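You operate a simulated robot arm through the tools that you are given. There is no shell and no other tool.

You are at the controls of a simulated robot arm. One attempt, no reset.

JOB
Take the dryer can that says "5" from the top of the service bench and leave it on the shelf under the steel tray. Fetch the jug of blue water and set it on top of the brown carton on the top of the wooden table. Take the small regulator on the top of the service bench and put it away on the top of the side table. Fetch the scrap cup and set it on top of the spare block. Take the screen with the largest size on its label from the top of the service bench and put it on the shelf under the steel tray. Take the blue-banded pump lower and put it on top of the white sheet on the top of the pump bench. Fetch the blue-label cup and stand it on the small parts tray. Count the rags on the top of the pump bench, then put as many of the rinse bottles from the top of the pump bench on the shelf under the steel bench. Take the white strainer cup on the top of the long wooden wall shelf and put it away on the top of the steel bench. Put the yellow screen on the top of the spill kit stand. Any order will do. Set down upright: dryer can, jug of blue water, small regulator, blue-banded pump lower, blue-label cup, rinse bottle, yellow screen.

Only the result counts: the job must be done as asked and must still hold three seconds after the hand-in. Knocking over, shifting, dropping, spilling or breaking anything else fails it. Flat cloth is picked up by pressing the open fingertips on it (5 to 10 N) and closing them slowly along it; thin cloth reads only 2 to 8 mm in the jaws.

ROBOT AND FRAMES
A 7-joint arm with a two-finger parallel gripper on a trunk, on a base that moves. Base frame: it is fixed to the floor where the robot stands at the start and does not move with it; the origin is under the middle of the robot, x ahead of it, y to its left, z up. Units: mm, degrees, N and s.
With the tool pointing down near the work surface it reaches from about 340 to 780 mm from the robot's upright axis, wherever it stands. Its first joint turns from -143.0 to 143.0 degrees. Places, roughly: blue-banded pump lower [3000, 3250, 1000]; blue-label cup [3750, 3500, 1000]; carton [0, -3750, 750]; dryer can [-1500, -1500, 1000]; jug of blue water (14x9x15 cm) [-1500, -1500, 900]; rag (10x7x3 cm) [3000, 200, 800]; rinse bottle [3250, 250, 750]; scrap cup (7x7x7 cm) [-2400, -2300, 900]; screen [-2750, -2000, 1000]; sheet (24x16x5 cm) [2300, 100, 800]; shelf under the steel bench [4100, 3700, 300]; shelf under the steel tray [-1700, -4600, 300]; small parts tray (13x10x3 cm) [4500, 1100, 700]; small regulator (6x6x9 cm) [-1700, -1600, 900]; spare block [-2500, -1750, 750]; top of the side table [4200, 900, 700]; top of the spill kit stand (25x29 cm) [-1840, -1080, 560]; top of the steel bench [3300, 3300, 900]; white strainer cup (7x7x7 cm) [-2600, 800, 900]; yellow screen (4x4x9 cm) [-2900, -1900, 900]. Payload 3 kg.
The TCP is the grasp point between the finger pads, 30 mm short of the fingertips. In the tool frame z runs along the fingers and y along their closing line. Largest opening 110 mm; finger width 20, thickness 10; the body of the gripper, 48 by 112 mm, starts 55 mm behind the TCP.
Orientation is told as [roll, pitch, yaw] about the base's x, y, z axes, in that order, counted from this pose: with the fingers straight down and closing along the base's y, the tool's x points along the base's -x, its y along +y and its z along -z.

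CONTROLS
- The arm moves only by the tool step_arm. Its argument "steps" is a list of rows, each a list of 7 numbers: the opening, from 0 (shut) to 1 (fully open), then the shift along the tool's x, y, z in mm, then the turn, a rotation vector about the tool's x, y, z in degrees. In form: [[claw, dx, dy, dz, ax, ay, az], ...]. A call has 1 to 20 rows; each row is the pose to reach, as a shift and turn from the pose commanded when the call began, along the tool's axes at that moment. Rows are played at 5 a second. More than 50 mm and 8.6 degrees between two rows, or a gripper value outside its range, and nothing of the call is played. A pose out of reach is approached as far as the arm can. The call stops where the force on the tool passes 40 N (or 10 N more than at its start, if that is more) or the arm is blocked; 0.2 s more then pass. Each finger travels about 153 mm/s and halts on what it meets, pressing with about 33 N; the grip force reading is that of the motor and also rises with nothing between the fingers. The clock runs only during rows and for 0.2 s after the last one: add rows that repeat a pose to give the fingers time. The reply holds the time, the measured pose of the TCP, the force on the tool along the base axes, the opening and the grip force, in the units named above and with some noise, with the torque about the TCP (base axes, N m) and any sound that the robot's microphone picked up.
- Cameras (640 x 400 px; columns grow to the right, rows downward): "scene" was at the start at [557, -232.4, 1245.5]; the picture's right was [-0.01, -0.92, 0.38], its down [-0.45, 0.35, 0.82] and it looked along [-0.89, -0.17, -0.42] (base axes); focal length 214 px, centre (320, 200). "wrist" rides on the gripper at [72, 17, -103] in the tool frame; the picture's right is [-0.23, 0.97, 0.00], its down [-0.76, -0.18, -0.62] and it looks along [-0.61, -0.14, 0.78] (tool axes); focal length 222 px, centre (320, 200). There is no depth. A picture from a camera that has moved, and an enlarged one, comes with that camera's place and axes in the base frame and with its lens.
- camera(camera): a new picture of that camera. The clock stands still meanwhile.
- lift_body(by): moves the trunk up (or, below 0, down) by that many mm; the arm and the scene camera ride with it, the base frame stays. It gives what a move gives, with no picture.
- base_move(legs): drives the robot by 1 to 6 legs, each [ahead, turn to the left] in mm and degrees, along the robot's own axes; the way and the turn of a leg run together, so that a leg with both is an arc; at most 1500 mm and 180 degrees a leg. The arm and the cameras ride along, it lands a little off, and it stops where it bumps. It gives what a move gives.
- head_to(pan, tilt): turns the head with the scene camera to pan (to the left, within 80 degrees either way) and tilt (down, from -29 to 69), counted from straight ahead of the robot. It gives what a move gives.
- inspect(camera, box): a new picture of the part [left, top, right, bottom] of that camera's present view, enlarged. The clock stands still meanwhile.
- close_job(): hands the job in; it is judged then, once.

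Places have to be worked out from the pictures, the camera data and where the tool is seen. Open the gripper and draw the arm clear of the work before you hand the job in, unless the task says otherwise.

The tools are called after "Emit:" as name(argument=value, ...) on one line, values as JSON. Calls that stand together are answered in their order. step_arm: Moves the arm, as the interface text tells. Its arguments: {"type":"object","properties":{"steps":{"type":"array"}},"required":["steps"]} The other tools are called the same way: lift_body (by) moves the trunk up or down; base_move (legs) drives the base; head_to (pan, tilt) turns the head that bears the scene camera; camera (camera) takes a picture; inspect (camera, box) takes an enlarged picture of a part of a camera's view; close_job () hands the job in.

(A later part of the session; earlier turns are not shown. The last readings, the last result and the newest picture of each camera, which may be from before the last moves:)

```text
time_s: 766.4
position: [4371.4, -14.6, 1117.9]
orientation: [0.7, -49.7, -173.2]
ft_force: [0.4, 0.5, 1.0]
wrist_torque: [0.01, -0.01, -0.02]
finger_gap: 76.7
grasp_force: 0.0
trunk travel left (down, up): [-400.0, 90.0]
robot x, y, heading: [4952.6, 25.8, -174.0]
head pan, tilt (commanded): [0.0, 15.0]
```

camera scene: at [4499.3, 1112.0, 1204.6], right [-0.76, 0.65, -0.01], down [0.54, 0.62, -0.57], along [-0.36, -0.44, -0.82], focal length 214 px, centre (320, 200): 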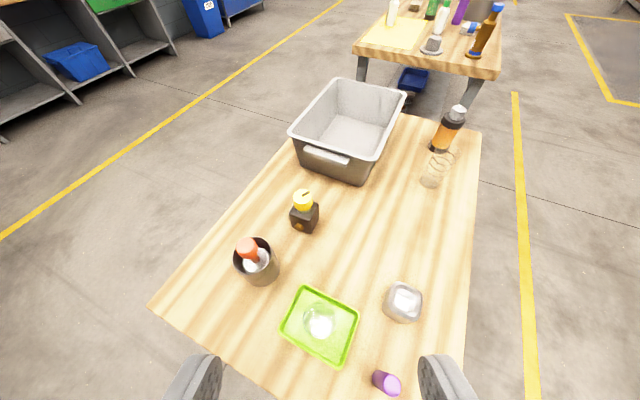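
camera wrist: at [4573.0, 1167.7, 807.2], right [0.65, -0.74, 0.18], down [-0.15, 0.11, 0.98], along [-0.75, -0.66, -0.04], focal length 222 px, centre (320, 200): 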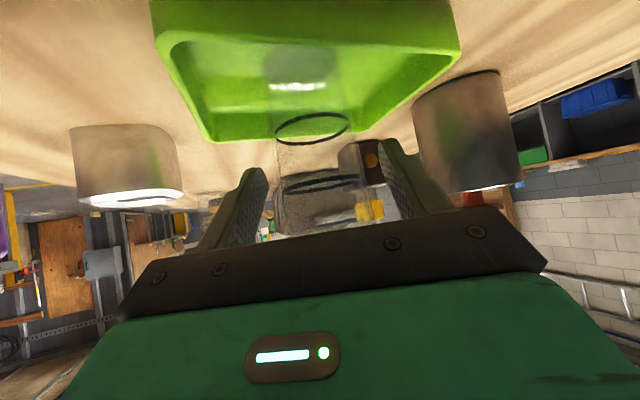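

Emit:
base_move(legs=[[1075, 0]])

Emit:
base_move(legs=[[0, -24], [0, -15]])

Emit:
camera(camera="scene")

```text
time_s: 772.0
position: [3293.8, -127.9, 1119.1]
orientation: [0.6, -49.8, -173.0]
ft_force: [0.0, 0.9, -0.3]
wrist_torque: [0.01, -0.03, -0.03]
finger_gap: 77.1
grasp_force: 0.1
trunk travel left (down, up): [-400.0, 90.0]
robot x, y, heading: [3877.6, -86.3, -174.2]
head pan, tilt (commanded): [0.0, 15.0]
```

```text
time_s: 774.5
position: [3397.5, 250.1, 1117.8]
orientation: [0.6, -49.9, 147.7]
ft_force: [0.3, 0.1, 0.2]
wrist_torque: [-0.03, 0.03, 0.03]
finger_gap: 76.9
grasp_force: 0.2
trunk travel left (down, up): [-400.0, 90.0]
robot x, y, heading: [3860.5, -106.0, 147.0]
head pan, tilt (commanded): [0.0, 15.0]
```

```text
taken
camera scene: at [3371.3, 264.3, 1207.8], right [0.53, 0.85, -0.01], down [0.7, -0.44, -0.57], along [-0.49, 0.3, -0.82], focal length 214 px, centre (320, 200)
```

scene: 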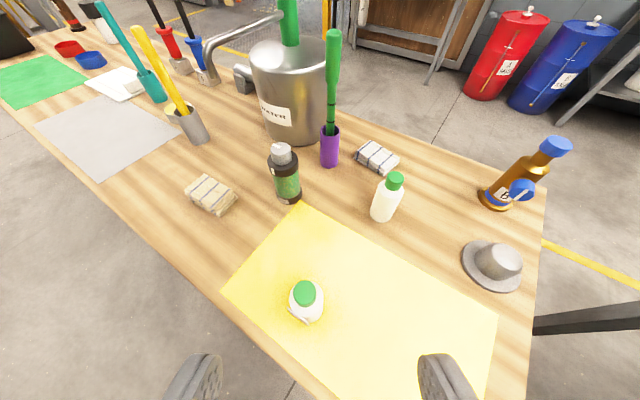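

Bottle 1 ≈(3312,276). I lower the trunk 200 mm and check the alignment before the grasp.

Emit:
step_arm(steps=[[1, 16, 10, -18, 0, 0, 0], [1, 16, 10, -18, 0, 0, 0]])

Emit:
lift_body(by=-200)

Emit:
camera(camera="scene")

```text
time_s: 775.1
position: [3413.0, 228.3, 1119.2]
orientation: [0.7, -49.8, 147.7]
ft_force: [0.7, -0.1, 0.0]
wrist_torque: [-0.05, 0.01, 0.03]
finger_gap: 109.7
grasp_force: 0.0
trunk travel left (down, up): [-400.0, 90.0]
robot x, y, heading: [3858.7, -105.7, 146.8]
head pan, tilt (commanded): [0.0, 15.0]
```

```text
time_s: 777.3
position: [3412.5, 228.8, 919.3]
orientation: [0.6, -49.8, 147.6]
ft_force: [1.0, -0.3, -0.3]
wrist_torque: [-0.02, -0.03, -0.01]
finger_gap: 109.9
grasp_force: 0.1
trunk travel left (down, up): [-200.0, 290.0]
robot x, y, heading: [3860.9, -102.2, 146.7]
head pan, tilt (commanded): [0.0, 15.0]
```

```text
taken
camera scene: at [3386.4, 243.4, 1008.0], right [0.53, 0.85, -0.01], down [0.7, -0.44, -0.57], along [-0.49, 0.3, -0.82], focal length 214 px, centre (320, 200)
```

scene: 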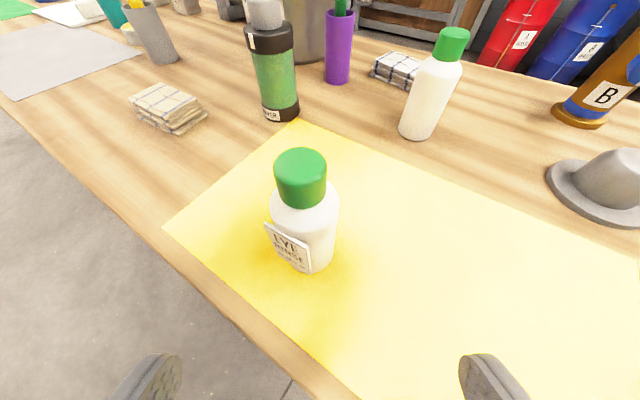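

The label plate faces about -60°, so I turn the hand to approach along yaw 120° and move to a pre-grasp point 100 mm short.

Emit:
step_arm(steps=[[1, 0, 15, 5.5, 5.3, 0, 4.45], [1, 0, 30, 11, 10.5, 0, 8.9], [1, 0, 45, 16.5, 15.8, 0, 13.3], [1, -0.5, 59.4, 22.3, 21.1, 0, 17.8], [1, -0.5, 59.4, 22.3, 21.1, 0, 17.8]])

Emit:
camera(camera="scene")

```text
time_s: 778.5
position: [3366.6, 187.7, 905.6]
orientation: [0.5, -49.7, 120.0]
ft_force: [0.2, 0.4, 1.1]
wrist_torque: [-0.01, 0.03, 0.03]
finger_gap: 109.9
grasp_force: 0.1
trunk travel left (down, up): [-200.0, 290.0]
robot x, y, heading: [3862.4, -108.0, 146.8]
head pan, tilt (commanded): [0.0, 15.0]
```

```text
taken
camera scene: at [3350.0, 211.2, 994.3], right [0.86, 0.51, -0.01], down [0.41, -0.71, -0.57], along [-0.29, 0.49, -0.82], focal length 214 px, centre (320, 200)
```

scene: 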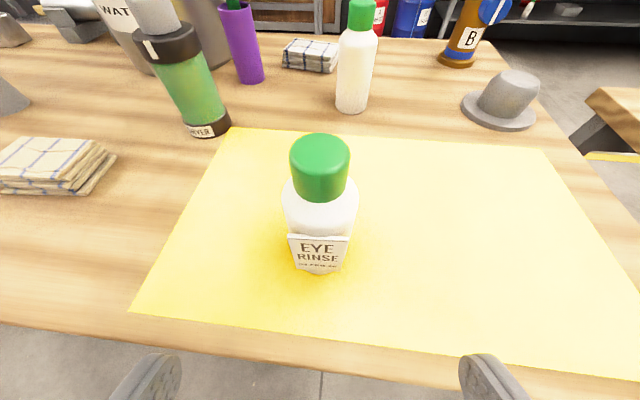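

Perfectly aligned. I tilt the head up and advance to grasp at z≈872.

Emit:
head_to(pan=0, tilt=-28)

Emit:
step_arm(steps=[[1, -8, 2, 23, 0, 0, 0], [1, -17, 2, 46, 0, 0, 0], [1, -26, 2, 70, 0, 0, 0], [1, -34.4, 2, 92.7, 0, 0, 0], [1, -34.4, 2, 92.7, 0, 0, 0]])

Emit:
camera(camera="wrist")

```text
time_s: 779.6
position: [3366.1, 188.0, 906.0]
orientation: [0.5, -49.6, 120.2]
ft_force: [0.4, -0.2, -0.5]
wrist_torque: [-0.01, 0.0, 0.03]
finger_gap: 110.2
grasp_force: 0.1
trunk travel left (down, up): [-200.0, 290.0]
robot x, y, heading: [3859.3, -103.4, 146.9]
head pan, tilt (commanded): [0.0, -28.0]
```

```text
time_s: 780.8
position: [3315.5, 266.7, 870.9]
orientation: [0.5, -49.6, 120.2]
ft_force: [-0.6, 0.7, 0.6]
wrist_torque: [0.02, 0.06, 0.03]
finger_gap: 109.9
grasp_force: 0.0
trunk travel left (down, up): [-200.0, 290.0]
robot x, y, heading: [3860.4, -104.1, 146.7]
head pan, tilt (commanded): [0.0, -28.0]
```

```text
taken
camera wrist: at [3366.9, 149.4, 883.3], right [-0.91, -0.37, 0.18], down [0.15, 0.11, 0.98], along [-0.38, 0.92, -0.05], focal length 222 px, centre (320, 200)
```

wrist: 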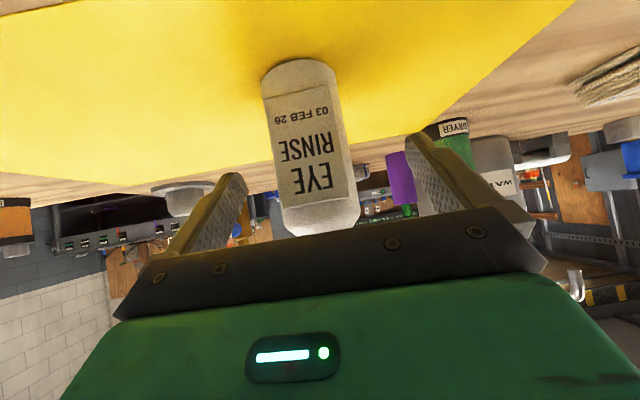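

Centred. I close, lift, and verify.

Emit:
step_arm(steps=[[0.8, 0, 0, 0, 0, 0, 0], [0.65, 0, 0, 0, 0, 0, 0], [0.55, 0, 0, 0, 0, 0, 0], [0.45, 0, 0, 0, 0, 0, 0], [0.35, 0, 0, 0, 0, 0, 0], [0.35, 0, 0, 0, 0, 0, 0]])

Emit:
step_arm(steps=[[0.35, -3, 0, -2.5, 0, 0, 0], [0.35, -8, 0, -7, 0, 0, 0], [0.35, -25, 0, -21, 0, 0, 0], [0.35, -50, 0, -42, 0, 0, 0], [0.35, -75, 0, -63, 0, 0, 0], [0.35, -75, 0, -63, 0, 0, 0]])

Emit:
lift_body(by=200)

Emit:
camera(camera="wrist")

```text
time_s: 782.2
position: [3315.6, 265.1, 871.0]
orientation: [0.5, -49.6, 120.1]
ft_force: [-0.6, -0.4, 1.1]
wrist_torque: [-0.01, 0.04, 0.03]
finger_gap: 46.7
grasp_force: 32.7
trunk travel left (down, up): [-200.0, 290.0]
robot x, y, heading: [3860.2, -104.8, 146.6]
head pan, tilt (commanded): [0.0, -28.0]
```

```text
time_s: 783.6
position: [3316.6, 266.7, 971.7]
orientation: [0.6, -49.6, 120.1]
ft_force: [0.7, 0.6, -1.2]
wrist_torque: [-0.03, -0.03, 0.0]
finger_gap: 46.8
grasp_force: 33.1
trunk travel left (down, up): [-200.0, 290.0]
robot x, y, heading: [3857.9, -105.9, 146.9]
head pan, tilt (commanded): [0.0, -28.0]
```

```text
time_s: 785.8
position: [3316.7, 267.4, 1169.7]
orientation: [0.5, -49.5, 120.2]
ft_force: [0.4, 0.4, -0.9]
wrist_torque: [0.03, -0.03, -0.02]
finger_gap: 46.8
grasp_force: 32.8
trunk travel left (down, up): [-400.0, 90.0]
robot x, y, heading: [3861.5, -106.0, 146.7]
head pan, tilt (commanded): [0.0, -28.0]
```

```text
taken
camera wrist: at [3367.0, 150.8, 1181.5], right [-0.91, -0.37, 0.18], down [0.15, 0.11, 0.98], along [-0.38, 0.92, -0.05], focal length 222 px, centre (320, 200)
```

wrist: 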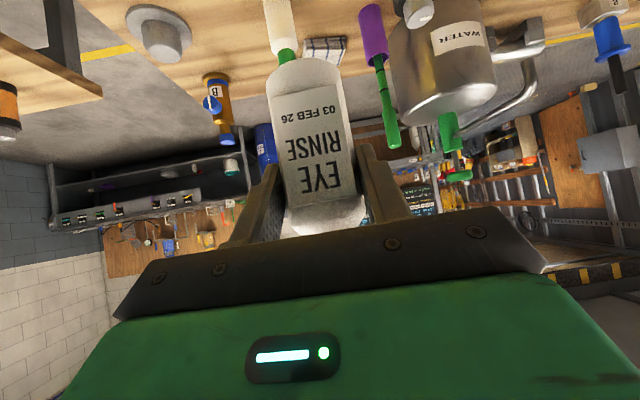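

Bottle 1 is held. I repeat the route around the side table to the steel bench.

Emit:
base_move(legs=[[0, -24], [0, -24], [0, -24], [0, -24], [0, -24], [0, -18]])

```text
time_s: 791.4
position: [4290.2, 398.0, 1169.5]
orientation: [0.6, -49.6, 24.0]
ft_force: [0.6, -1.2, -2.8]
wrist_torque: [0.08, 0.04, 0.11]
finger_gap: 46.8
grasp_force: 33.6
trunk travel left (down, up): [-400.0, 90.0]
robot x, y, heading: [3808.0, -57.7, 48.9]
head pan, tilt (commanded): [0.0, -28.0]
stopped in leg 4: the robot was blocked; the commanded pose is now the measured one
```

Emit:
base_move(legs=[[0, -22], [0, -20]])

```text
time_s: 794.1
position: [4467.6, -42.1, 1169.7]
orientation: [0.6, -49.7, -17.9]
ft_force: [-0.4, -0.6, -2.3]
wrist_torque: [-0.01, 0.01, -0.02]
finger_gap: 46.8
grasp_force: 33.3
trunk travel left (down, up): [-400.0, 90.0]
robot x, y, heading: [3800.0, -25.2, 7.2]
head pan, tilt (commanded): [0.0, -28.0]
```

Emit:
base_move(legs=[[1100, 0]])

Emit:
base_move(legs=[[0, 24], [0, 24], [0, 22]])

```text
time_s: 799.8
position: [5561.7, 83.9, 1171.3]
orientation: [0.4, -49.5, -18.2]
ft_force: [-1.0, 0.1, -0.9]
wrist_torque: [0.03, 0.06, -0.02]
finger_gap: 46.4
grasp_force: 32.7
trunk travel left (down, up): [-400.0, 90.0]
robot x, y, heading: [4895.0, 102.7, 6.4]
head pan, tilt (commanded): [0.0, -28.0]
```

```text
time_s: 803.9
position: [5141.4, 719.9, 1172.2]
orientation: [0.5, -49.6, 51.5]
ft_force: [-0.1, -0.8, -0.9]
wrist_torque: [-0.02, 0.01, 0.0]
finger_gap: 46.4
grasp_force: 33.4
trunk travel left (down, up): [-400.0, 90.0]
robot x, y, heading: [4942.4, 84.9, 76.0]
head pan, tilt (commanded): [0.0, -28.0]
```

Emit:
base_move(legs=[[1290, 0]])

Emit:
base_move(legs=[[0, 20], [0, 20], [0, 20]])

```text
time_s: 810.4
position: [5439.2, 1980.5, 1172.6]
orientation: [0.5, -49.6, 52.2]
ft_force: [-0.6, 0.1, -1.2]
wrist_torque: [-0.01, -0.01, 0.01]
finger_gap: 46.3
grasp_force: 32.6
trunk travel left (down, up): [-400.0, 90.0]
robot x, y, heading: [5245.4, 1345.5, 76.8]
head pan, tilt (commanded): [0.0, -28.0]
```

```text
time_s: 814.1
position: [4795.5, 1825.7, 1173.7]
orientation: [0.5, -49.5, 112.4]
ft_force: [0.6, -0.5, -2.6]
wrist_torque: [-0.03, -0.04, 0.01]
finger_gap: 46.5
grasp_force: 33.0
trunk travel left (down, up): [-400.0, 90.0]
robot x, y, heading: [5279.4, 1379.6, 136.9]
head pan, tilt (commanded): [0.0, -28.0]
```

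Emit:
base_move(legs=[[700, -4], [690, 0]])

Emit:
base_move(legs=[[0, -18.2]])

```text
time_s: 821.3
position: [3863.6, 2856.2, 1172.5]
orientation: [0.6, -49.6, 108.5]
ft_force: [-0.3, -1.2, -1.6]
wrist_torque: [-0.01, 0.0, 0.04]
finger_gap: 46.5
grasp_force: 33.1
trunk travel left (down, up): [-400.0, 90.0]
robot x, y, heading: [4312.5, 2372.4, 132.8]
head pan, tilt (commanded): [0.0, -28.0]
```

```text
time_s: 822.8
position: [4037.0, 2974.0, 1172.5]
orientation: [0.5, -49.6, 90.4]
ft_force: [0.0, -0.4, -2.1]
wrist_torque: [-0.02, 0.01, 0.0]
finger_gap: 46.5
grasp_force: 32.9
trunk travel left (down, up): [-400.0, 90.0]
robot x, y, heading: [4302.0, 2369.2, 114.7]
head pan, tilt (commanded): [0.0, -28.0]
```

I align the hand with the heading, lower the trunk, then the arm to shelf height, extending it as before.

Emit:
step_arm(steps=[[0.35, 0, 0, 0, -6.2, 0, -5.2], [0.35, 0, 0, 0, -12.3, 0, -10.5], [0.35, 0, 0, 0, -18.5, 0, -15.7], [0.35, 0, 0, 0, -18.5, 0, -15.7]])

Emit:
lift_body(by=-400)

Emit:
step_arm(steps=[[0.35, 36, 0, 30, 0, 0, 0], [0.35, 72, 0, 61, 0, 0, 0], [0.35, 107, 0, 91, 0, 0, 0], [0.35, 143, 0, 121, 0, 0, 0], [0.35, 179, 0, 152, 0, 0, 0], [0.35, 215, 0, 182, 0, 0, 0], [0.35, 251, 0, 213, 0, 0, 0], [0.35, 270, 0, 229, 0, 0, 0], [0.35, 249, 0, 254, 0, 0, 0], [0.35, 228, 0, 279, 0, 0, 0], [0.35, 217, 0, 292, 0, 0, 0], [0.35, 217, 0, 292, 0, 0, 0]])

Emit:
camera(camera="scene")

```text
time_s: 823.8
position: [4036.2, 2975.0, 1174.0]
orientation: [0.5, -49.7, 114.7]
ft_force: [-0.3, -0.1, -1.5]
wrist_torque: [-0.02, 0.01, 0.02]
finger_gap: 46.5
grasp_force: 33.5
trunk travel left (down, up): [-400.0, 90.0]
robot x, y, heading: [4305.2, 2371.5, 114.5]
head pan, tilt (commanded): [0.0, -28.0]
```

```text
time_s: 827.6
position: [4036.5, 2975.2, 774.1]
orientation: [0.5, -49.6, 114.6]
ft_force: [-0.1, 0.6, -1.4]
wrist_torque: [-0.02, -0.03, 0.01]
finger_gap: 46.6
grasp_force: 33.1
trunk travel left (down, up): [0.0, 490.0]
robot x, y, heading: [4301.6, 2374.9, 114.6]
head pan, tilt (commanded): [0.0, -28.0]
```

```text
time_s: 830.2
position: [3999.9, 3047.1, 420.2]
orientation: [0.7, -49.7, 114.6]
ft_force: [-0.7, 0.1, -1.4]
wrist_torque: [0.0, 0.01, 0.03]
finger_gap: 46.4
grasp_force: 32.9
trunk travel left (down, up): [0.0, 490.0]
robot x, y, heading: [4305.1, 2370.0, 114.6]
head pan, tilt (commanded): [0.0, -28.0]
```

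```text
taken
camera scene: at [3977.5, 3092.3, 573.4], right [0.91, 0.42, -0.01], down [0.08, -0.2, -0.98], along [-0.41, 0.88, -0.21], focal length 214 px, centre (320, 200)
```

scene: 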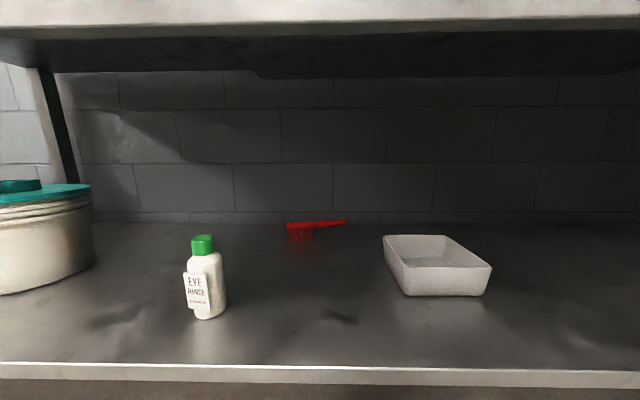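

Bottle 2 stands at left; there's room straight ahead. I drive in.

Emit:
base_move(legs=[[270, 0]])

Emit:
base_move(legs=[[60, 0]])

Emit:
camera(camera="wrist")

```text
time_s: 832.1
position: [3888.9, 3292.9, 420.6]
orientation: [0.6, -49.7, 114.5]
ft_force: [-0.3, 0.3, -1.1]
wrist_torque: [-0.02, 0.02, 0.02]
finger_gap: 46.5
grasp_force: 32.7
trunk travel left (down, up): [0.0, 490.0]
robot x, y, heading: [4190.3, 2619.6, 114.5]
head pan, tilt (commanded): [0.0, -28.0]
```

```text
time_s: 833.1
position: [3863.7, 3348.2, 421.2]
orientation: [0.7, -49.7, 114.5]
ft_force: [-0.3, -0.3, -2.1]
wrist_torque: [-0.04, 0.03, -0.01]
finger_gap: 46.4
grasp_force: 32.8
trunk travel left (down, up): [0.0, 490.0]
robot x, y, heading: [4166.7, 2672.0, 114.6]
head pan, tilt (commanded): [0.0, -28.0]
```

```text
taken
camera wrist: at [3902.8, 3227.7, 431.7], right [-0.94, -0.28, 0.18], down [0.16, 0.09, 0.98], along [-0.29, 0.96, -0.04], focal length 222 px, centre (320, 200)
```

wrist: 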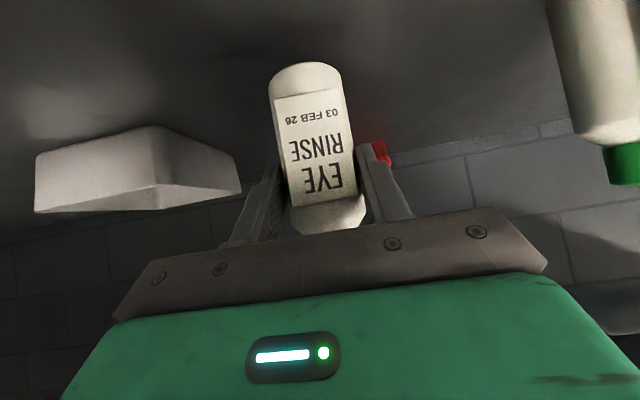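

Now 65 mm inside the edge. I lower in small steps to contact.

Emit:
step_arm(steps=[[0.35, 6, 0, 5, 0, 0, 0], [0.35, 12, 0, 10, 0, 0, 0], [0.35, 17, 0, 14.4, 0, 0, 0], [0.35, 17, 0, 14.4, 0, 0, 0]])

```text
time_s: 834.1
position: [3863.3, 3347.9, 398.6]
orientation: [0.6, -49.7, 114.4]
ft_force: [-0.1, 0.4, -2.5]
wrist_torque: [0.03, -0.03, 0.01]
finger_gap: 46.7
grasp_force: 32.0
trunk travel left (down, up): [0.0, 490.0]
robot x, y, heading: [4165.3, 2674.1, 114.3]
head pan, tilt (commanded): [0.0, -28.0]
```

Emit:
step_arm(steps=[[0.35, 1.2, 0, 1, 0, 0, 0], [0.35, 2.3, 0, 1.9, 0, 0, 0], [0.35, 2.3, 0, 1.9, 0, 0, 0]])

```text
time_s: 834.9
position: [3864.7, 3348.7, 396.0]
orientation: [0.7, -49.8, 114.4]
ft_force: [-0.2, 0.3, 7.1]
wrist_torque: [0.03, -0.1, 0.02]
finger_gap: 46.4
grasp_force: 32.4
trunk travel left (down, up): [0.0, 490.0]
robot x, y, heading: [4170.7, 2672.8, 114.4]
head pan, tilt (commanded): [0.0, -28.0]
```

Light contact (7 N). I open slowly.

Emit:
step_arm(steps=[[0.43, 0, 0, 0, 0, 0, 0], [0.46, 0, 0, 0, 0, 0, 0], [0.52, 0, 0, 0, 0, 0, 0], [0.65, 0, 0, 0, 0, 0, 0], [0.85, 0, 0, 0, 0, 0, 0], [1, 0, 0, 0, 0, 0, 0]])

Emit:
base_move(legs=[[-150, 0]])

Emit:
camera(camera="scene")

```text
time_s: 836.3
position: [3863.8, 3348.0, 395.5]
orientation: [0.6, -49.7, 114.5]
ft_force: [-0.5, 0.5, 0.6]
wrist_torque: [0.02, 0.02, -0.04]
finger_gap: 109.8
grasp_force: 0.0
trunk travel left (down, up): [0.0, 490.0]
robot x, y, heading: [4165.1, 2669.6, 114.3]
head pan, tilt (commanded): [0.0, -28.0]
```

```text
time_s: 837.7
position: [3925.3, 3210.3, 396.4]
orientation: [0.6, -49.8, 114.6]
ft_force: [0.5, 0.3, 0.1]
wrist_torque: [0.04, -0.01, 0.0]
finger_gap: 110.0
grasp_force: 0.1
trunk travel left (down, up): [0.0, 490.0]
robot x, y, heading: [4229.0, 2531.9, 114.2]
head pan, tilt (commanded): [0.0, -28.0]
```

```text
taken
camera scene: at [3903.5, 3254.4, 549.3], right [0.91, 0.42, -0.01], down [0.08, -0.2, -0.98], along [-0.41, 0.88, -0.21], focal length 214 px, centre (320, 200)
```

scene: 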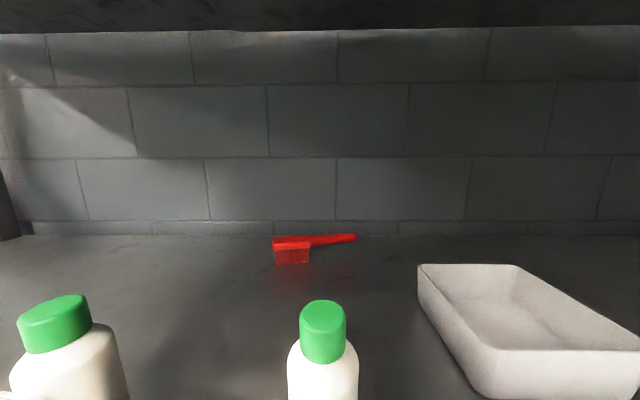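

Both rinse bottles stand on the shelf. Next the blue-banded pump lower: I back out, raise, turn the hand tool-down and move to the left part of the steel bench.

Emit:
base_move(legs=[[-220, 0]])

Emit:
lift_body(by=400)

Emit:
step_arm(steps=[[1, -20, 0, -45, 0, 8.2, 0], [1, -40, 0, -90, 0, 16.4, 0], [1, -65, 0, -130, 0, 24.6, 0], [1, -95, 0, -165, 0, 32.8, 0], [1, -125, 0, -200, 0, 41, 0], [1, -155, 0, -235, 0, 49.7, 0], [1, -180, 0, -270, 0, 49.7, 0]])

```text
time_s: 839.4
position: [4019.4, 3009.3, 395.4]
orientation: [0.6, -49.8, 114.4]
ft_force: [0.6, -0.3, -0.1]
wrist_torque: [-0.02, 0.0, -0.03]
finger_gap: 110.0
grasp_force: 0.2
trunk travel left (down, up): [0.0, 490.0]
robot x, y, heading: [4323.9, 2329.5, 114.5]
head pan, tilt (commanded): [0.0, -28.0]
```

```text
time_s: 843.2
position: [4017.9, 3007.8, 797.0]
orientation: [0.6, -49.7, 114.5]
ft_force: [-0.3, -0.3, 0.4]
wrist_torque: [0.02, -0.02, 0.0]
finger_gap: 110.0
grasp_force: 0.0
trunk travel left (down, up): [-400.0, 90.0]
robot x, y, heading: [4326.6, 2331.3, 114.7]
head pan, tilt (commanded): [0.0, -28.0]
```

```text
refused: row 6 steps farther than a row can; nothing moved
```

Emit:
step_arm(steps=[[1, -16, 0, -43, 0, 6.2, 0], [1, -32, 0, -86, 0, 12.4, 0], [1, -48, 0, -129, 0, 18.6, 0], [1, -64, 0, -172, 0, 24.8, 0], [1, -80, 0, -215, 0, 31, 0], [1, -96, 0, -258, 0, 37.3, 0], [1, -112, 0, -301, 0, 43.5, 0], [1, -127.7, 0, -344, 0, 49.7, 0], [1, -127.7, 0, -344, 0, 49.7, 0]])

Emit:
base_move(legs=[[0, 24], [0, 24], [0, 7]])

```text
time_s: 845.2
position: [4094.8, 2845.7, 1115.0]
orientation: [0.4, 0.0, 115.1]
ft_force: [0.2, 0.2, -0.1]
wrist_torque: [-0.01, 0.05, 0.01]
finger_gap: 110.3
grasp_force: 0.0
trunk travel left (down, up): [-400.0, 90.0]
robot x, y, heading: [4325.7, 2329.9, 114.5]
head pan, tilt (commanded): [0.0, -28.0]
```

```text
time_s: 848.7
position: [3769.0, 2443.2, 1115.1]
orientation: [0.4, 0.0, 169.8]
ft_force: [0.1, 0.3, 0.4]
wrist_torque: [0.04, 0.0, -0.03]
finger_gap: 109.9
grasp_force: 0.0
trunk travel left (down, up): [-400.0, 90.0]
robot x, y, heading: [4327.0, 2374.1, 169.5]
head pan, tilt (commanded): [0.0, -28.0]
```

Emit:
base_move(legs=[[790, 5]])

Emit:
base_move(legs=[[0, -24], [0, -24], [0, -12]])

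Emit:
camera(camera="scene")

```text
time_s: 853.0
position: [2982.2, 2510.5, 1117.1]
orientation: [0.4, -0.1, 174.7]
ft_force: [1.2, 0.1, -0.7]
wrist_torque: [0.03, 0.03, 0.01]
finger_gap: 110.0
grasp_force: 0.0
trunk travel left (down, up): [-400.0, 90.0]
robot x, y, heading: [3545.6, 2484.0, 174.4]
head pan, tilt (commanded): [0.0, -28.0]
```

```text
time_s: 856.7
position: [3289.0, 2987.2, 1116.1]
orientation: [0.4, 0.0, 114.2]
ft_force: [-0.2, 0.4, 0.9]
wrist_torque: [-0.02, 0.01, 0.02]
finger_gap: 110.1
grasp_force: 0.1
trunk travel left (down, up): [-400.0, 90.0]
robot x, y, heading: [3500.4, 2462.6, 114.6]
head pan, tilt (commanded): [0.0, -28.0]
```

```text
taken
camera scene: at [3224.8, 3122.6, 1178.5], right [0.91, 0.41, -0.01], down [0.36, -0.81, -0.47], along [-0.2, 0.43, -0.88], focal length 214 px, centre (320, 200)
```

scene: 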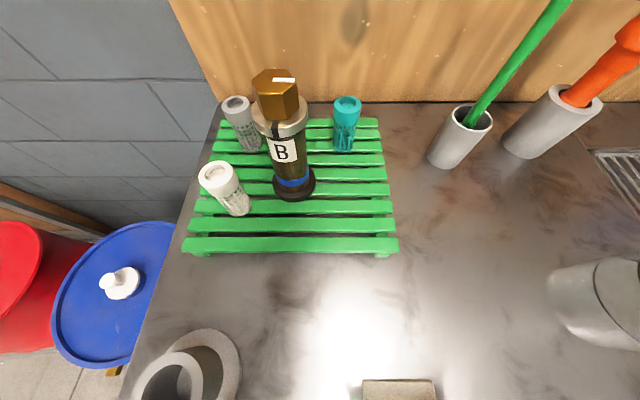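

The pump lower is at ≈(3122,3255), top z≈1056, among mesh cups. I drive 170 mm closer and bring the hand above it with the fingers oriented through the free gaps.

Emit:
base_move(legs=[[170, 0]])

Emit:
step_arm(steps=[[1, -10, 6, -5, 0, 0, 8], [1, -20, 11, -10, 0, 0, 16], [1, -30, 17, -15, 0, 0, 24], [1, -40, 22, -20, 0, 0, 32], [1, -50, 28, -25, 0, 0, 40], [1, -60, 33, -30, 0, 0, 48], [1, -75, 38, -35, 0, 0, 56], [1, -90, 42, -35, 0, 0, 64], [1, -105, 46, -35, 0, 0, 72], [1, -125, 46, -35, 0, 0, 79]])

Emit:
head_to(pan=0, tilt=30)

Emit:
camera(camera="scene")

Emit:
camera(camera="wrist")

```text
time_s: 858.1
position: [3218.9, 3140.0, 1118.0]
orientation: [0.5, 0.0, 114.3]
ft_force: [0.1, -0.5, 0.9]
wrist_torque: [0.03, 0.01, -0.03]
finger_gap: 110.2
grasp_force: 0.1
trunk travel left (down, up): [-400.0, 90.0]
robot x, y, heading: [3431.6, 2617.2, 114.6]
head pan, tilt (commanded): [0.0, -28.0]
```

```text
time_s: 860.3
position: [3124.6, 3236.9, 1154.0]
orientation: [0.2, 0.4, 35.0]
ft_force: [-0.2, 0.0, -0.5]
wrist_torque: [0.0, 0.0, -0.02]
finger_gap: 109.9
grasp_force: 0.0
trunk travel left (down, up): [-400.0, 90.0]
robot x, y, heading: [3432.0, 2619.3, 114.4]
head pan, tilt (commanded): [0.0, -28.0]
```

```text
time_s: 861.6
position: [3123.6, 3236.5, 1152.8]
orientation: [0.2, 0.5, 35.1]
ft_force: [1.1, 0.1, 0.3]
wrist_torque: [0.01, 0.02, -0.01]
finger_gap: 110.0
grasp_force: 0.0
trunk travel left (down, up): [-400.0, 90.0]
robot x, y, heading: [3431.6, 2619.2, 114.5]
head pan, tilt (commanded): [0.0, 30.0]
```

```text
taken
camera scene: at [3173.0, 3271.4, 1192.3], right [0.58, -0.82, 0.0], down [-0.7, -0.5, 0.5], along [-0.41, -0.29, -0.86], focal length 214 px, centre (320, 200)
```

scene: 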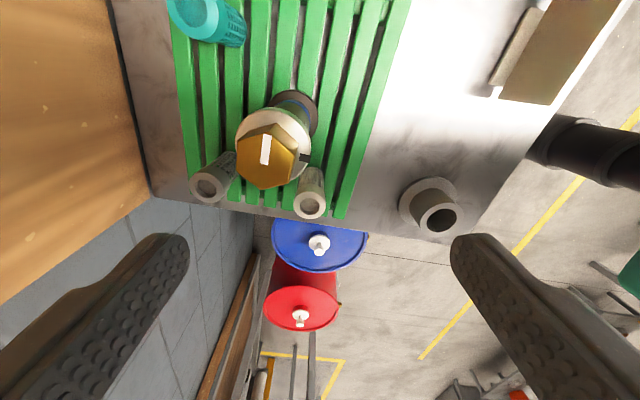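

```text
taken
camera wrist: at [3057.7, 3208.8, 1256.9], right [-0.38, 0.93, 0.0], down [0.73, 0.29, 0.62], along [0.57, 0.23, -0.79], focal length 222 px, centre (320, 200)
```

wrist: 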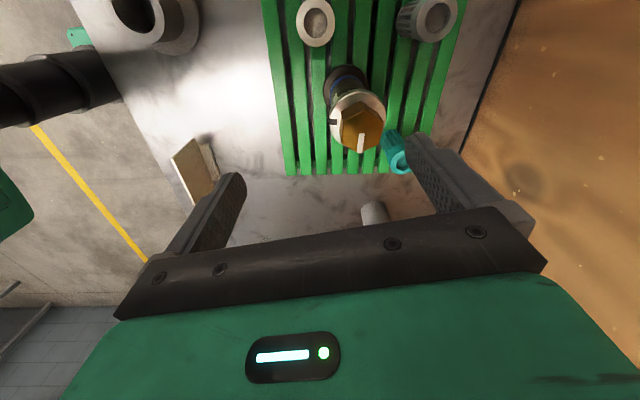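

Both cameras agree: pump top centre ≈(3114,3273), z≈1056. I pan the head aside, centre over it, and descend to z≈1015.

Emit:
head_to(pan=-80, tilt=0)

Emit:
step_arm(steps=[[1, -6, 18, 0, 0, 0, 0], [1, -13, 35.4, 0, 0, 0, 0], [1, -13, 35.4, 30, 0, 0, 0], [1, -13, 35.4, 60, 0, 0, 0], [1, -13, 35.4, 60, 0, 0, 0]])

Emit:
camera(camera="wrist")

```text
time_s: 863.1
position: [3125.6, 3235.8, 1153.7]
orientation: [0.1, 0.4, 35.2]
ft_force: [0.4, 0.4, 0.7]
wrist_torque: [0.0, 0.0, 0.02]
finger_gap: 110.1
grasp_force: 0.1
trunk travel left (down, up): [-400.0, 90.0]
robot x, y, heading: [3429.2, 2618.2, 114.5]
head pan, tilt (commanded): [-80.0, 0.0]
```

```text
time_s: 864.3
position: [3114.6, 3273.2, 1092.9]
orientation: [0.1, 0.4, 35.3]
ft_force: [-0.3, 0.0, 0.1]
wrist_torque: [-0.02, -0.02, 0.0]
finger_gap: 109.9
grasp_force: 0.0
trunk travel left (down, up): [-400.0, 90.0]
robot x, y, heading: [3433.6, 2621.2, 114.5]
head pan, tilt (commanded): [-80.0, 0.0]
```

```text
taken
camera wrist: at [3047.9, 3245.9, 1196.1], right [-0.37, 0.93, 0.0], down [0.73, 0.29, 0.62], along [0.57, 0.23, -0.79], focal length 222 px, centre (320, 200)
```

wrist: 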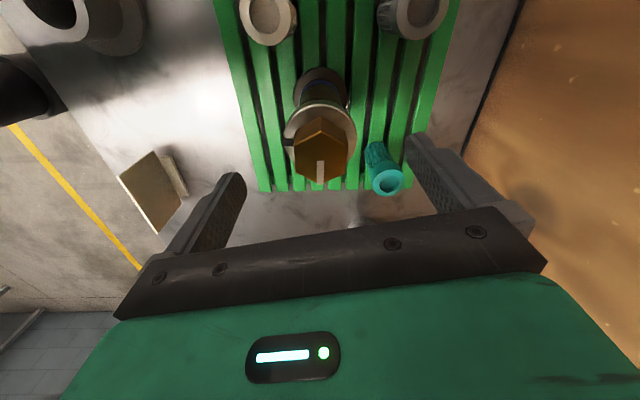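

Well centred. I descend the remaining 78 mm and check.

Emit:
step_arm(steps=[[1, 0, 0, 25, 0, 0, 0], [1, 0, 0, 50, 0, 0, 0], [1, 0, 0, 70, 0, 0, 0], [1, 0, 0, 77, 0, 0, 0], [1, 0, 0, 77, 0, 0, 0]])

Emit:
camera(camera="wrist")

```text
time_s: 865.5
position: [3114.3, 3272.8, 1017.1]
orientation: [0.1, 0.3, 35.2]
ft_force: [0.1, 0.3, 0.3]
wrist_torque: [-0.01, -0.01, 0.01]
finger_gap: 109.8
grasp_force: 0.0
trunk travel left (down, up): [-400.0, 90.0]
robot x, y, heading: [3432.5, 2622.1, 114.6]
head pan, tilt (commanded): [-80.0, 0.0]
```

```text
taken
camera wrist: at [3046.8, 3245.6, 1119.4], right [-0.38, 0.93, 0.0], down [0.73, 0.29, 0.62], along [0.57, 0.23, -0.79], focal length 222 px, centre (320, 200)
```

wrist: 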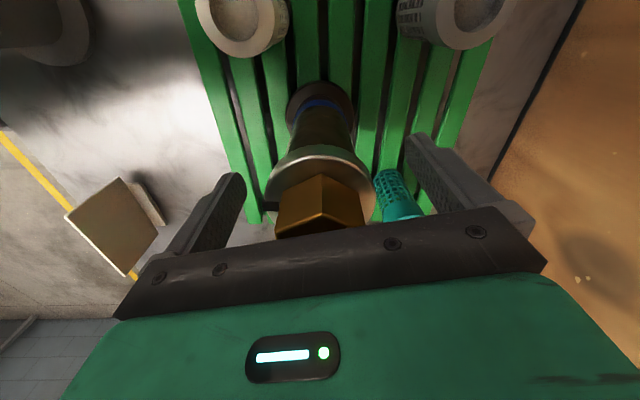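

The ring and body are between the fingers. I close slowly.

Emit:
step_arm(steps=[[0.9, 0, 0, 0, 0, 0, 0], [0.8, 0, 0, 0, 0, 0, 0], [0.72, 0, 0, 0, 0, 0, 0], [0.65, 0, 0, 0, 0, 0, 0], [0.58, 0, 0, 0, 0, 0, 0], [0.5, 0, 0, 0, 0, 0, 0], [0.5, 0, 0, 0, 0, 0, 0]])

Emit:
step_arm(steps=[[0.5, 0, 0, -4, 0, 0, 0], [0.5, 0, 0, -12, 0, 0, 0], [0.5, 0, 0, -20, 0, 0, 0], [0.5, 0, 0, -20, 0, 0, 0]])

Emit:
camera(camera="wrist")

```text
time_s: 867.1
position: [3112.5, 3273.4, 1015.8]
orientation: [0.1, 0.4, 35.2]
ft_force: [-0.7, -0.1, 0.6]
wrist_torque: [-0.01, -0.03, -0.01]
finger_gap: 57.3
grasp_force: 33.2
trunk travel left (down, up): [-400.0, 90.0]
robot x, y, heading: [3434.7, 2621.8, 114.6]
head pan, tilt (commanded): [-80.0, 0.0]
```

```text
time_s: 868.1
position: [3113.6, 3272.7, 1035.7]
orientation: [0.1, 0.3, 35.2]
ft_force: [1.0, 0.5, -6.0]
wrist_torque: [-0.02, 0.01, -0.04]
finger_gap: 57.0
grasp_force: 33.3
trunk travel left (down, up): [-400.0, 90.0]
robot x, y, heading: [3431.8, 2619.8, 114.4]
head pan, tilt (commanded): [-80.0, 0.0]
```

```text
taken
camera wrist: at [3046.9, 3245.9, 1139.2], right [-0.38, 0.93, 0.0], down [0.73, 0.29, 0.62], along [0.57, 0.23, -0.79], focal length 222 px, centre (320, 200)
```

wrist: 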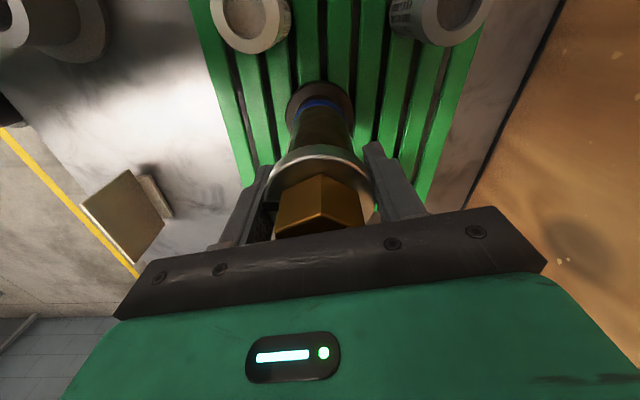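

The pump lower is held (57 mm, ≈0.6 kg). I lift it clear and back away from the bench.

Emit:
step_arm(steps=[[0.5, 0, 0, -25, 0, 0, 0], [0.5, 0, 0, -55, 0, 0, 0], [0.5, 0, 0, -85, 0, 0, 0], [0.5, 0, 0, -115, 0, 0, 0], [0.5, 0, 0, -125, 0, 0, 0], [0.5, 0, 0, -125, 0, 0, 0]])

Emit:
base_move(legs=[[-350, 0]])

Emit:
camera(camera="wrist")

```text
time_s: 869.5
position: [3114.9, 3273.2, 1162.0]
orientation: [0.2, 0.3, 35.2]
ft_force: [0.0, 0.2, -6.8]
wrist_torque: [-0.01, -0.02, 0.0]
finger_gap: 57.1
grasp_force: 33.4
trunk travel left (down, up): [-400.0, 90.0]
robot x, y, heading: [3431.8, 2617.3, 114.5]
head pan, tilt (commanded): [-80.0, 0.0]
```

```text
time_s: 871.8
position: [3261.1, 2953.8, 1162.5]
orientation: [0.1, 0.4, 35.1]
ft_force: [0.6, 0.9, -5.9]
wrist_torque: [0.03, 0.01, -0.03]
finger_gap: 56.9
grasp_force: 33.0
trunk travel left (down, up): [-400.0, 90.0]
robot x, y, heading: [3578.1, 2301.8, 114.5]
head pan, tilt (commanded): [-80.0, 0.0]
```

```text
taken
camera wrist: at [3193.4, 2927.8, 1264.8], right [-0.37, 0.93, 0.0], down [0.73, 0.29, 0.62], along [0.57, 0.23, -0.79], focal length 222 px, centre (320, 200)
```

wrist: 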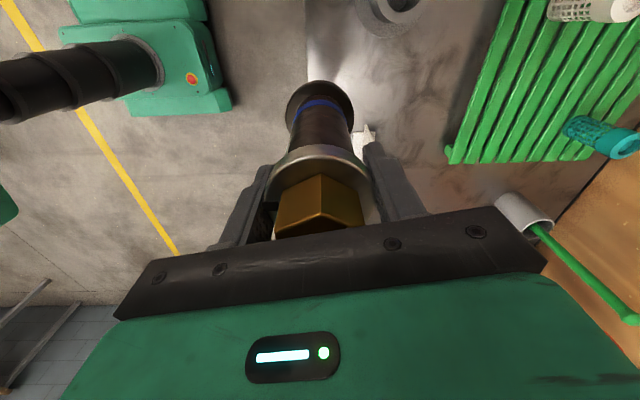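

The rack is undisturbed. I turn and drive to the north side of the pump bench near the white sheet.

Emit:
base_move(legs=[[0, 22], [0, 22], [0, 22], [0, 22], [0, 22]])

```text
time_s: 877.5
position: [2973.4, 1916.6, 1162.8]
orientation: [-0.1, 0.6, 131.9]
ft_force: [-1.8, 0.9, -7.4]
wrist_torque: [-0.05, -0.01, 0.04]
finger_gap: 56.8
grasp_force: 33.0
trunk travel left (down, up): [-400.0, 90.0]
robot x, y, heading: [3541.8, 2378.8, -150.4]
head pan, tilt (commanded): [-80.0, 0.0]
stopped in leg 5: the robot was blocked; the commanded pose is now the measured one
```

Emit:
base_move(legs=[[0, 13.6]])

Emit:
base_move(legs=[[1095, 0], [1095, 0]])

```text
time_s: 878.8
position: [3102.0, 1795.6, 1163.8]
orientation: [-0.1, 0.6, 145.9]
ft_force: [0.5, 0.5, -6.6]
wrist_torque: [-0.02, -0.01, 0.0]
finger_gap: 56.9
grasp_force: 33.1
trunk travel left (down, up): [-400.0, 90.0]
robot x, y, heading: [3530.2, 2391.9, -137.1]
head pan, tilt (commanded): [-80.0, 0.0]
```

```text
time_s: 889.5
position: [1509.1, 305.5, 1165.2]
orientation: [0.0, 0.5, 146.0]
ft_force: [0.5, -0.1, -7.1]
wrist_torque: [0.0, 0.02, 0.02]
finger_gap: 56.9
grasp_force: 33.7
trunk travel left (down, up): [-400.0, 90.0]
robot x, y, heading: [1940.9, 902.6, -136.9]
head pan, tilt (commanded): [-80.0, 0.0]
```

Emit:
base_move(legs=[[0, 24], [0, 24], [0, 23.2]])

Emit:
head_to(pan=60, tilt=0)

Emit:
camera(camera="scene")

Emit:
camera(camera="wrist")

```text
time_s: 893.7
position: [2390.6, 324.7, 1166.8]
orientation: [0.3, 0.5, -140.0]
ft_force: [3.2, 2.7, -6.5]
wrist_torque: [-0.12, 0.04, 0.02]
finger_gap: 57.0
grasp_force: 32.8
trunk travel left (down, up): [-400.0, 90.0]
robot x, y, heading: [1880.1, 876.3, -64.0]
head pan, tilt (commanded): [-80.0, 0.0]
```

```text
time_s: 896.0
position: [2391.5, 323.0, 1165.5]
orientation: [0.0, 0.5, -140.1]
ft_force: [0.1, 0.4, 0.5]
wrist_torque: [-0.02, 0.02, 0.0]
finger_gap: 0.1
grasp_force: 33.1
trunk travel left (down, up): [-400.0, 90.0]
robot x, y, heading: [1878.9, 875.8, -63.9]
head pan, tilt (commanded): [60.0, 0.0]
```

```text
taken
camera scene: at [2353.0, 192.1, 1249.5], right [-0.31, 0.39, -0.87], down [0.77, 0.64, 0.01], along [0.56, -0.66, -0.5], focal length 214 px, centre (320, 200)
```

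scene: 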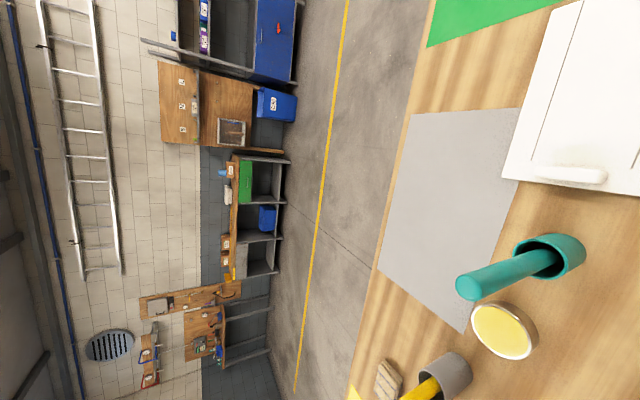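

```text
taken
camera wrist: at [2457.1, 356.9, 1269.5], right [0.45, -0.89, 0.0], down [-0.7, -0.36, 0.62], along [-0.55, -0.28, -0.79], focal length 222 px, centre (320, 200)
```

wrist: 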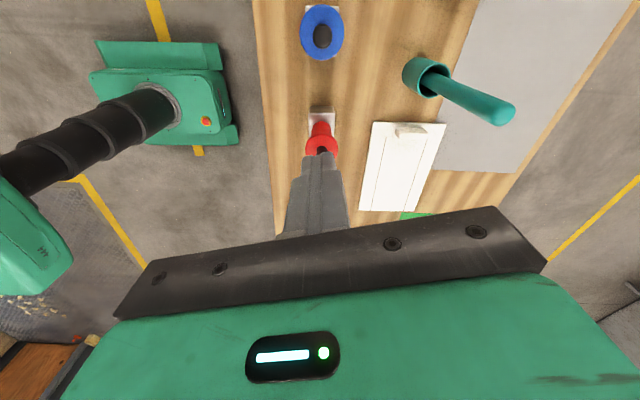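

The gripper reads empty (gap 0.1 mm): the pump lower was lost during the head motion. I stop and look for it right away.

Emit:
head_to(pan=0, tilt=30)

Emit:
camera(camera="scene")

Emit:
head_to(pan=0, tilt=-20)

Emit:
camera(camera="scene")

```text
time_s: 897.2
position: [2390.6, 323.7, 1166.1]
orientation: [-0.1, 0.6, -140.1]
ft_force: [0.3, 0.6, -0.3]
wrist_torque: [0.02, 0.0, 0.02]
finger_gap: 0.1
grasp_force: 32.9
trunk travel left (down, up): [-400.0, 90.0]
robot x, y, heading: [1882.5, 872.3, -64.3]
head pan, tilt (commanded): [0.0, 30.0]
```

```text
taken
camera scene: at [2340.1, 282.9, 1204.4], right [-0.64, 0.77, 0.0], down [0.66, 0.55, 0.51], along [0.39, 0.33, -0.86], focal length 214 px, centre (320, 200)
```

scene: 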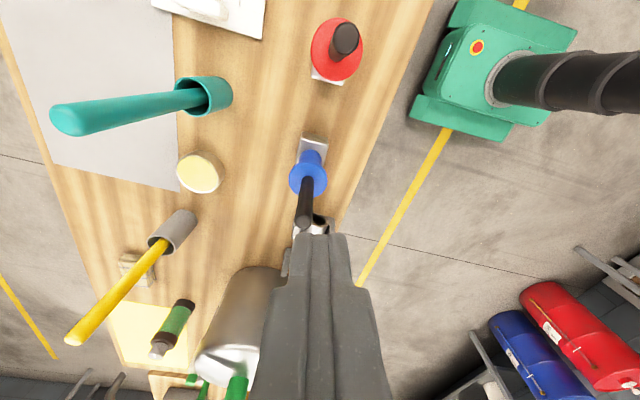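

```text
time_s: 898.4
position: [2390.7, 322.6, 1166.0]
orientation: [0.0, 0.6, -139.9]
ft_force: [-0.1, 0.2, -0.5]
wrist_torque: [-0.01, -0.01, 0.0]
finger_gap: 0.0
grasp_force: 32.7
trunk travel left (down, up): [-400.0, 90.0]
robot x, y, heading: [1879.5, 874.2, -64.1]
head pan, tilt (commanded): [0.0, -20.0]
```

```text
taken
camera scene: at [2280.4, 233.0, 1218.1], right [-0.64, 0.77, 0.0], down [0.72, 0.61, -0.33], along [-0.25, -0.21, -0.94], focal length 214 px, centre (320, 200)
```

scene: 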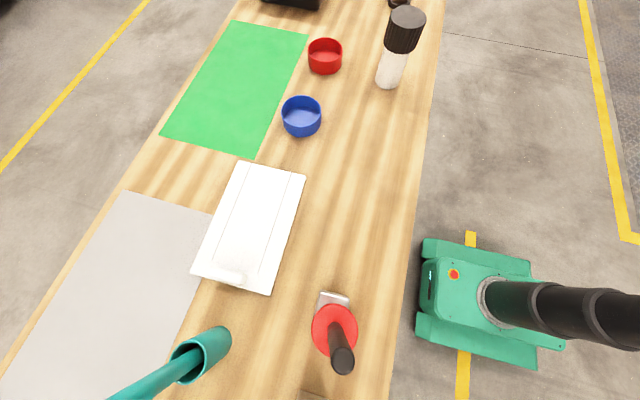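

It's not on the bench. I search the floor around with other head directions.

Emit:
head_to(pan=-60, tilt=20)

Emit:
camera(camera="scene")

Emit:
head_to(pan=-45, tilt=60)

Emit:
camera(camera="scene")

Emit:
camera(camera="wrist")

```text
time_s: 899.7
position: [2389.8, 323.2, 1166.5]
orientation: [0.0, 0.6, -140.0]
ft_force: [0.5, 0.5, -0.8]
wrist_torque: [0.0, 0.01, 0.01]
finger_gap: 0.1
grasp_force: 32.8
trunk travel left (down, up): [-400.0, 90.0]
robot x, y, heading: [1879.2, 870.7, -64.1]
head pan, tilt (commanded): [-60.0, 20.0]
```

```text
taken
camera scene: at [2275.6, 334.1, 1248.1], right [-0.33, 0.38, 0.87], down [0.91, 0.38, 0.18], along [-0.26, 0.85, -0.47], focal length 214 px, centre (320, 200)
```

scene: 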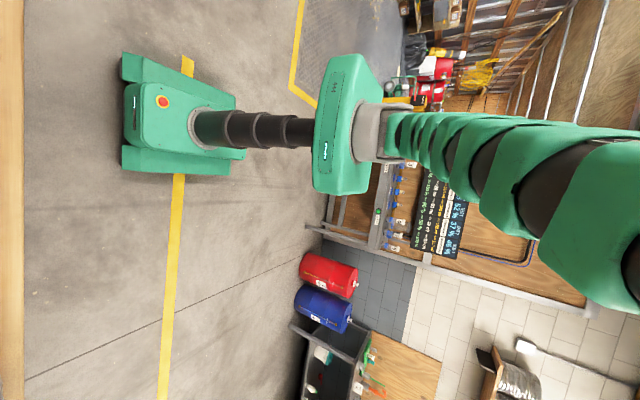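

```text
time_s: 900.8
position: [2391.6, 322.3, 1166.6]
orientation: [0.0, 0.6, -140.1]
ft_force: [-0.2, -0.5, -0.3]
wrist_torque: [-0.02, 0.03, 0.01]
finger_gap: 0.1
grasp_force: 32.8
trunk travel left (down, up): [-400.0, 90.0]
robot x, y, heading: [1885.3, 871.8, -63.9]
head pan, tilt (commanded): [-45.0, 60.0]
```

```text
taken
camera scene: at [2341.7, 345.9, 1248.1], right [-0.46, 0.54, 0.71], down [0.77, -0.15, 0.62], along [0.44, 0.83, -0.35], focal length 214 px, centre (320, 200)
```

scene: 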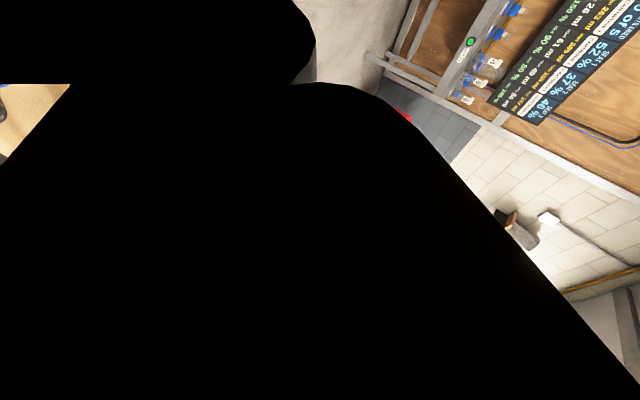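

```text
taken
camera wrist: at [2456.9, 356.7, 1269.5], right [0.45, -0.89, 0.0], down [-0.7, -0.36, 0.62], along [-0.55, -0.28, -0.79], focal length 222 px, centre (320, 200)
```

wrist: 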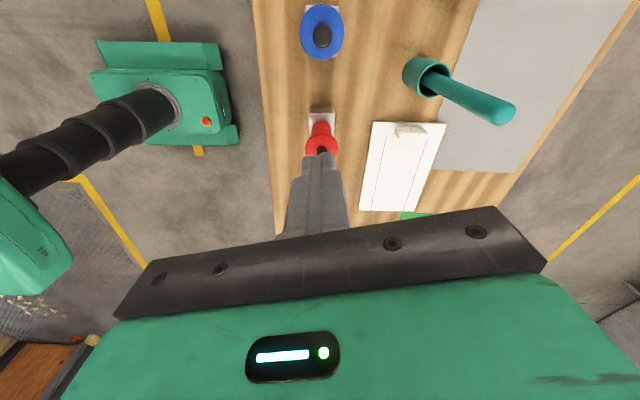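

The nearby floor north and south shows nothing, so it may have rolled under the bench. I back away and lower the view to look beneath.

Emit:
base_move(legs=[[-420, 0]])

Emit:
lift_body(by=-400)

Emit:
head_to(pan=60, tilt=0)

Emit:
camera(camera="scene")

Emit:
head_to(pan=75, tilt=-28)

Emit:
camera(camera="scene")

```text
time_s: 903.4
position: [2208.0, 702.8, 1165.3]
orientation: [0.0, 0.6, -140.0]
ft_force: [0.4, 0.0, -0.1]
wrist_torque: [0.04, -0.01, 0.01]
finger_gap: 55.1
grasp_force: 0.1
trunk travel left (down, up): [-400.0, 90.0]
robot x, y, heading: [1697.0, 1251.7, -64.4]
head pan, tilt (commanded): [-45.0, 60.0]
```

```text
time_s: 907.2
position: [2207.3, 704.1, 767.1]
orientation: [-0.1, 0.7, -139.9]
ft_force: [0.3, 0.8, 0.1]
wrist_torque: [0.01, 0.03, -0.01]
finger_gap: 54.9
grasp_force: 0.2
trunk travel left (down, up): [0.0, 490.0]
robot x, y, heading: [1696.5, 1254.5, -63.9]
head pan, tilt (commanded): [-45.0, 60.0]
```

```text
time_s: 909.0
position: [2207.2, 703.1, 766.5]
orientation: [0.0, 0.6, -140.0]
ft_force: [0.0, -0.1, 0.0]
wrist_torque: [-0.03, 0.01, -0.03]
finger_gap: 55.4
grasp_force: 0.2
trunk travel left (down, up): [0.0, 490.0]
robot x, y, heading: [1693.1, 1249.1, -64.1]
head pan, tilt (commanded): [60.0, 0.0]
```

```text
taken
camera scene: at [2170.4, 571.9, 850.0], right [-0.32, 0.39, -0.87], down [0.76, 0.64, 0.01], along [0.56, -0.66, -0.5], focal length 214 px, centre (320, 200)
```

scene: 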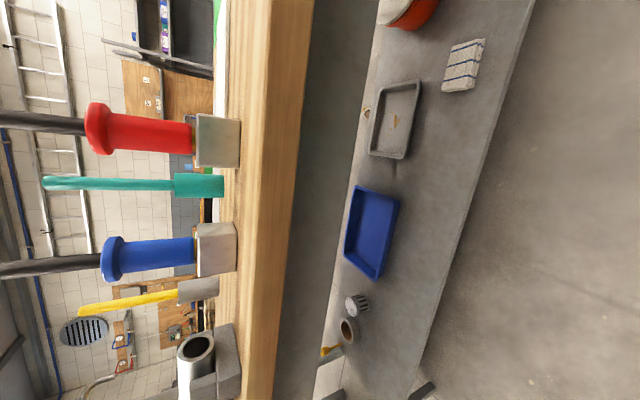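

```text
time_s: 910.0
position: [2206.7, 703.3, 767.0]
orientation: [0.0, 0.5, -139.8]
ft_force: [-0.3, 0.0, -0.5]
wrist_torque: [0.0, 0.01, 0.01]
finger_gap: 55.1
grasp_force: 0.1
trunk travel left (down, up): [0.0, 490.0]
robot x, y, heading: [1692.6, 1253.7, -64.2]
head pan, tilt (commanded): [75.0, -28.0]
```

```text
taken
camera scene: at [2132.1, 556.0, 877.0], right [-0.16, 0.2, -0.97], down [0.97, 0.22, -0.11], along [0.19, -0.95, -0.23], focal length 214 px, centre (320, 200)
```

scene: 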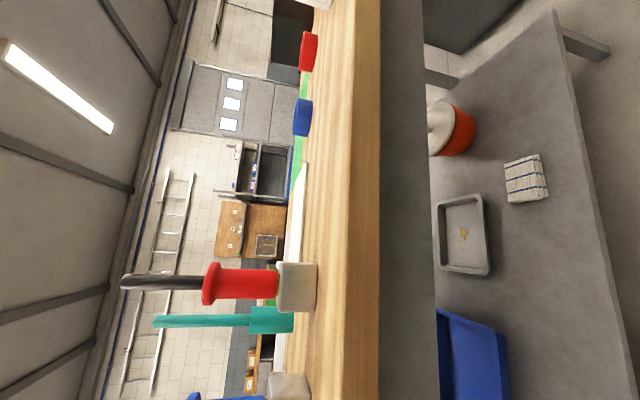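

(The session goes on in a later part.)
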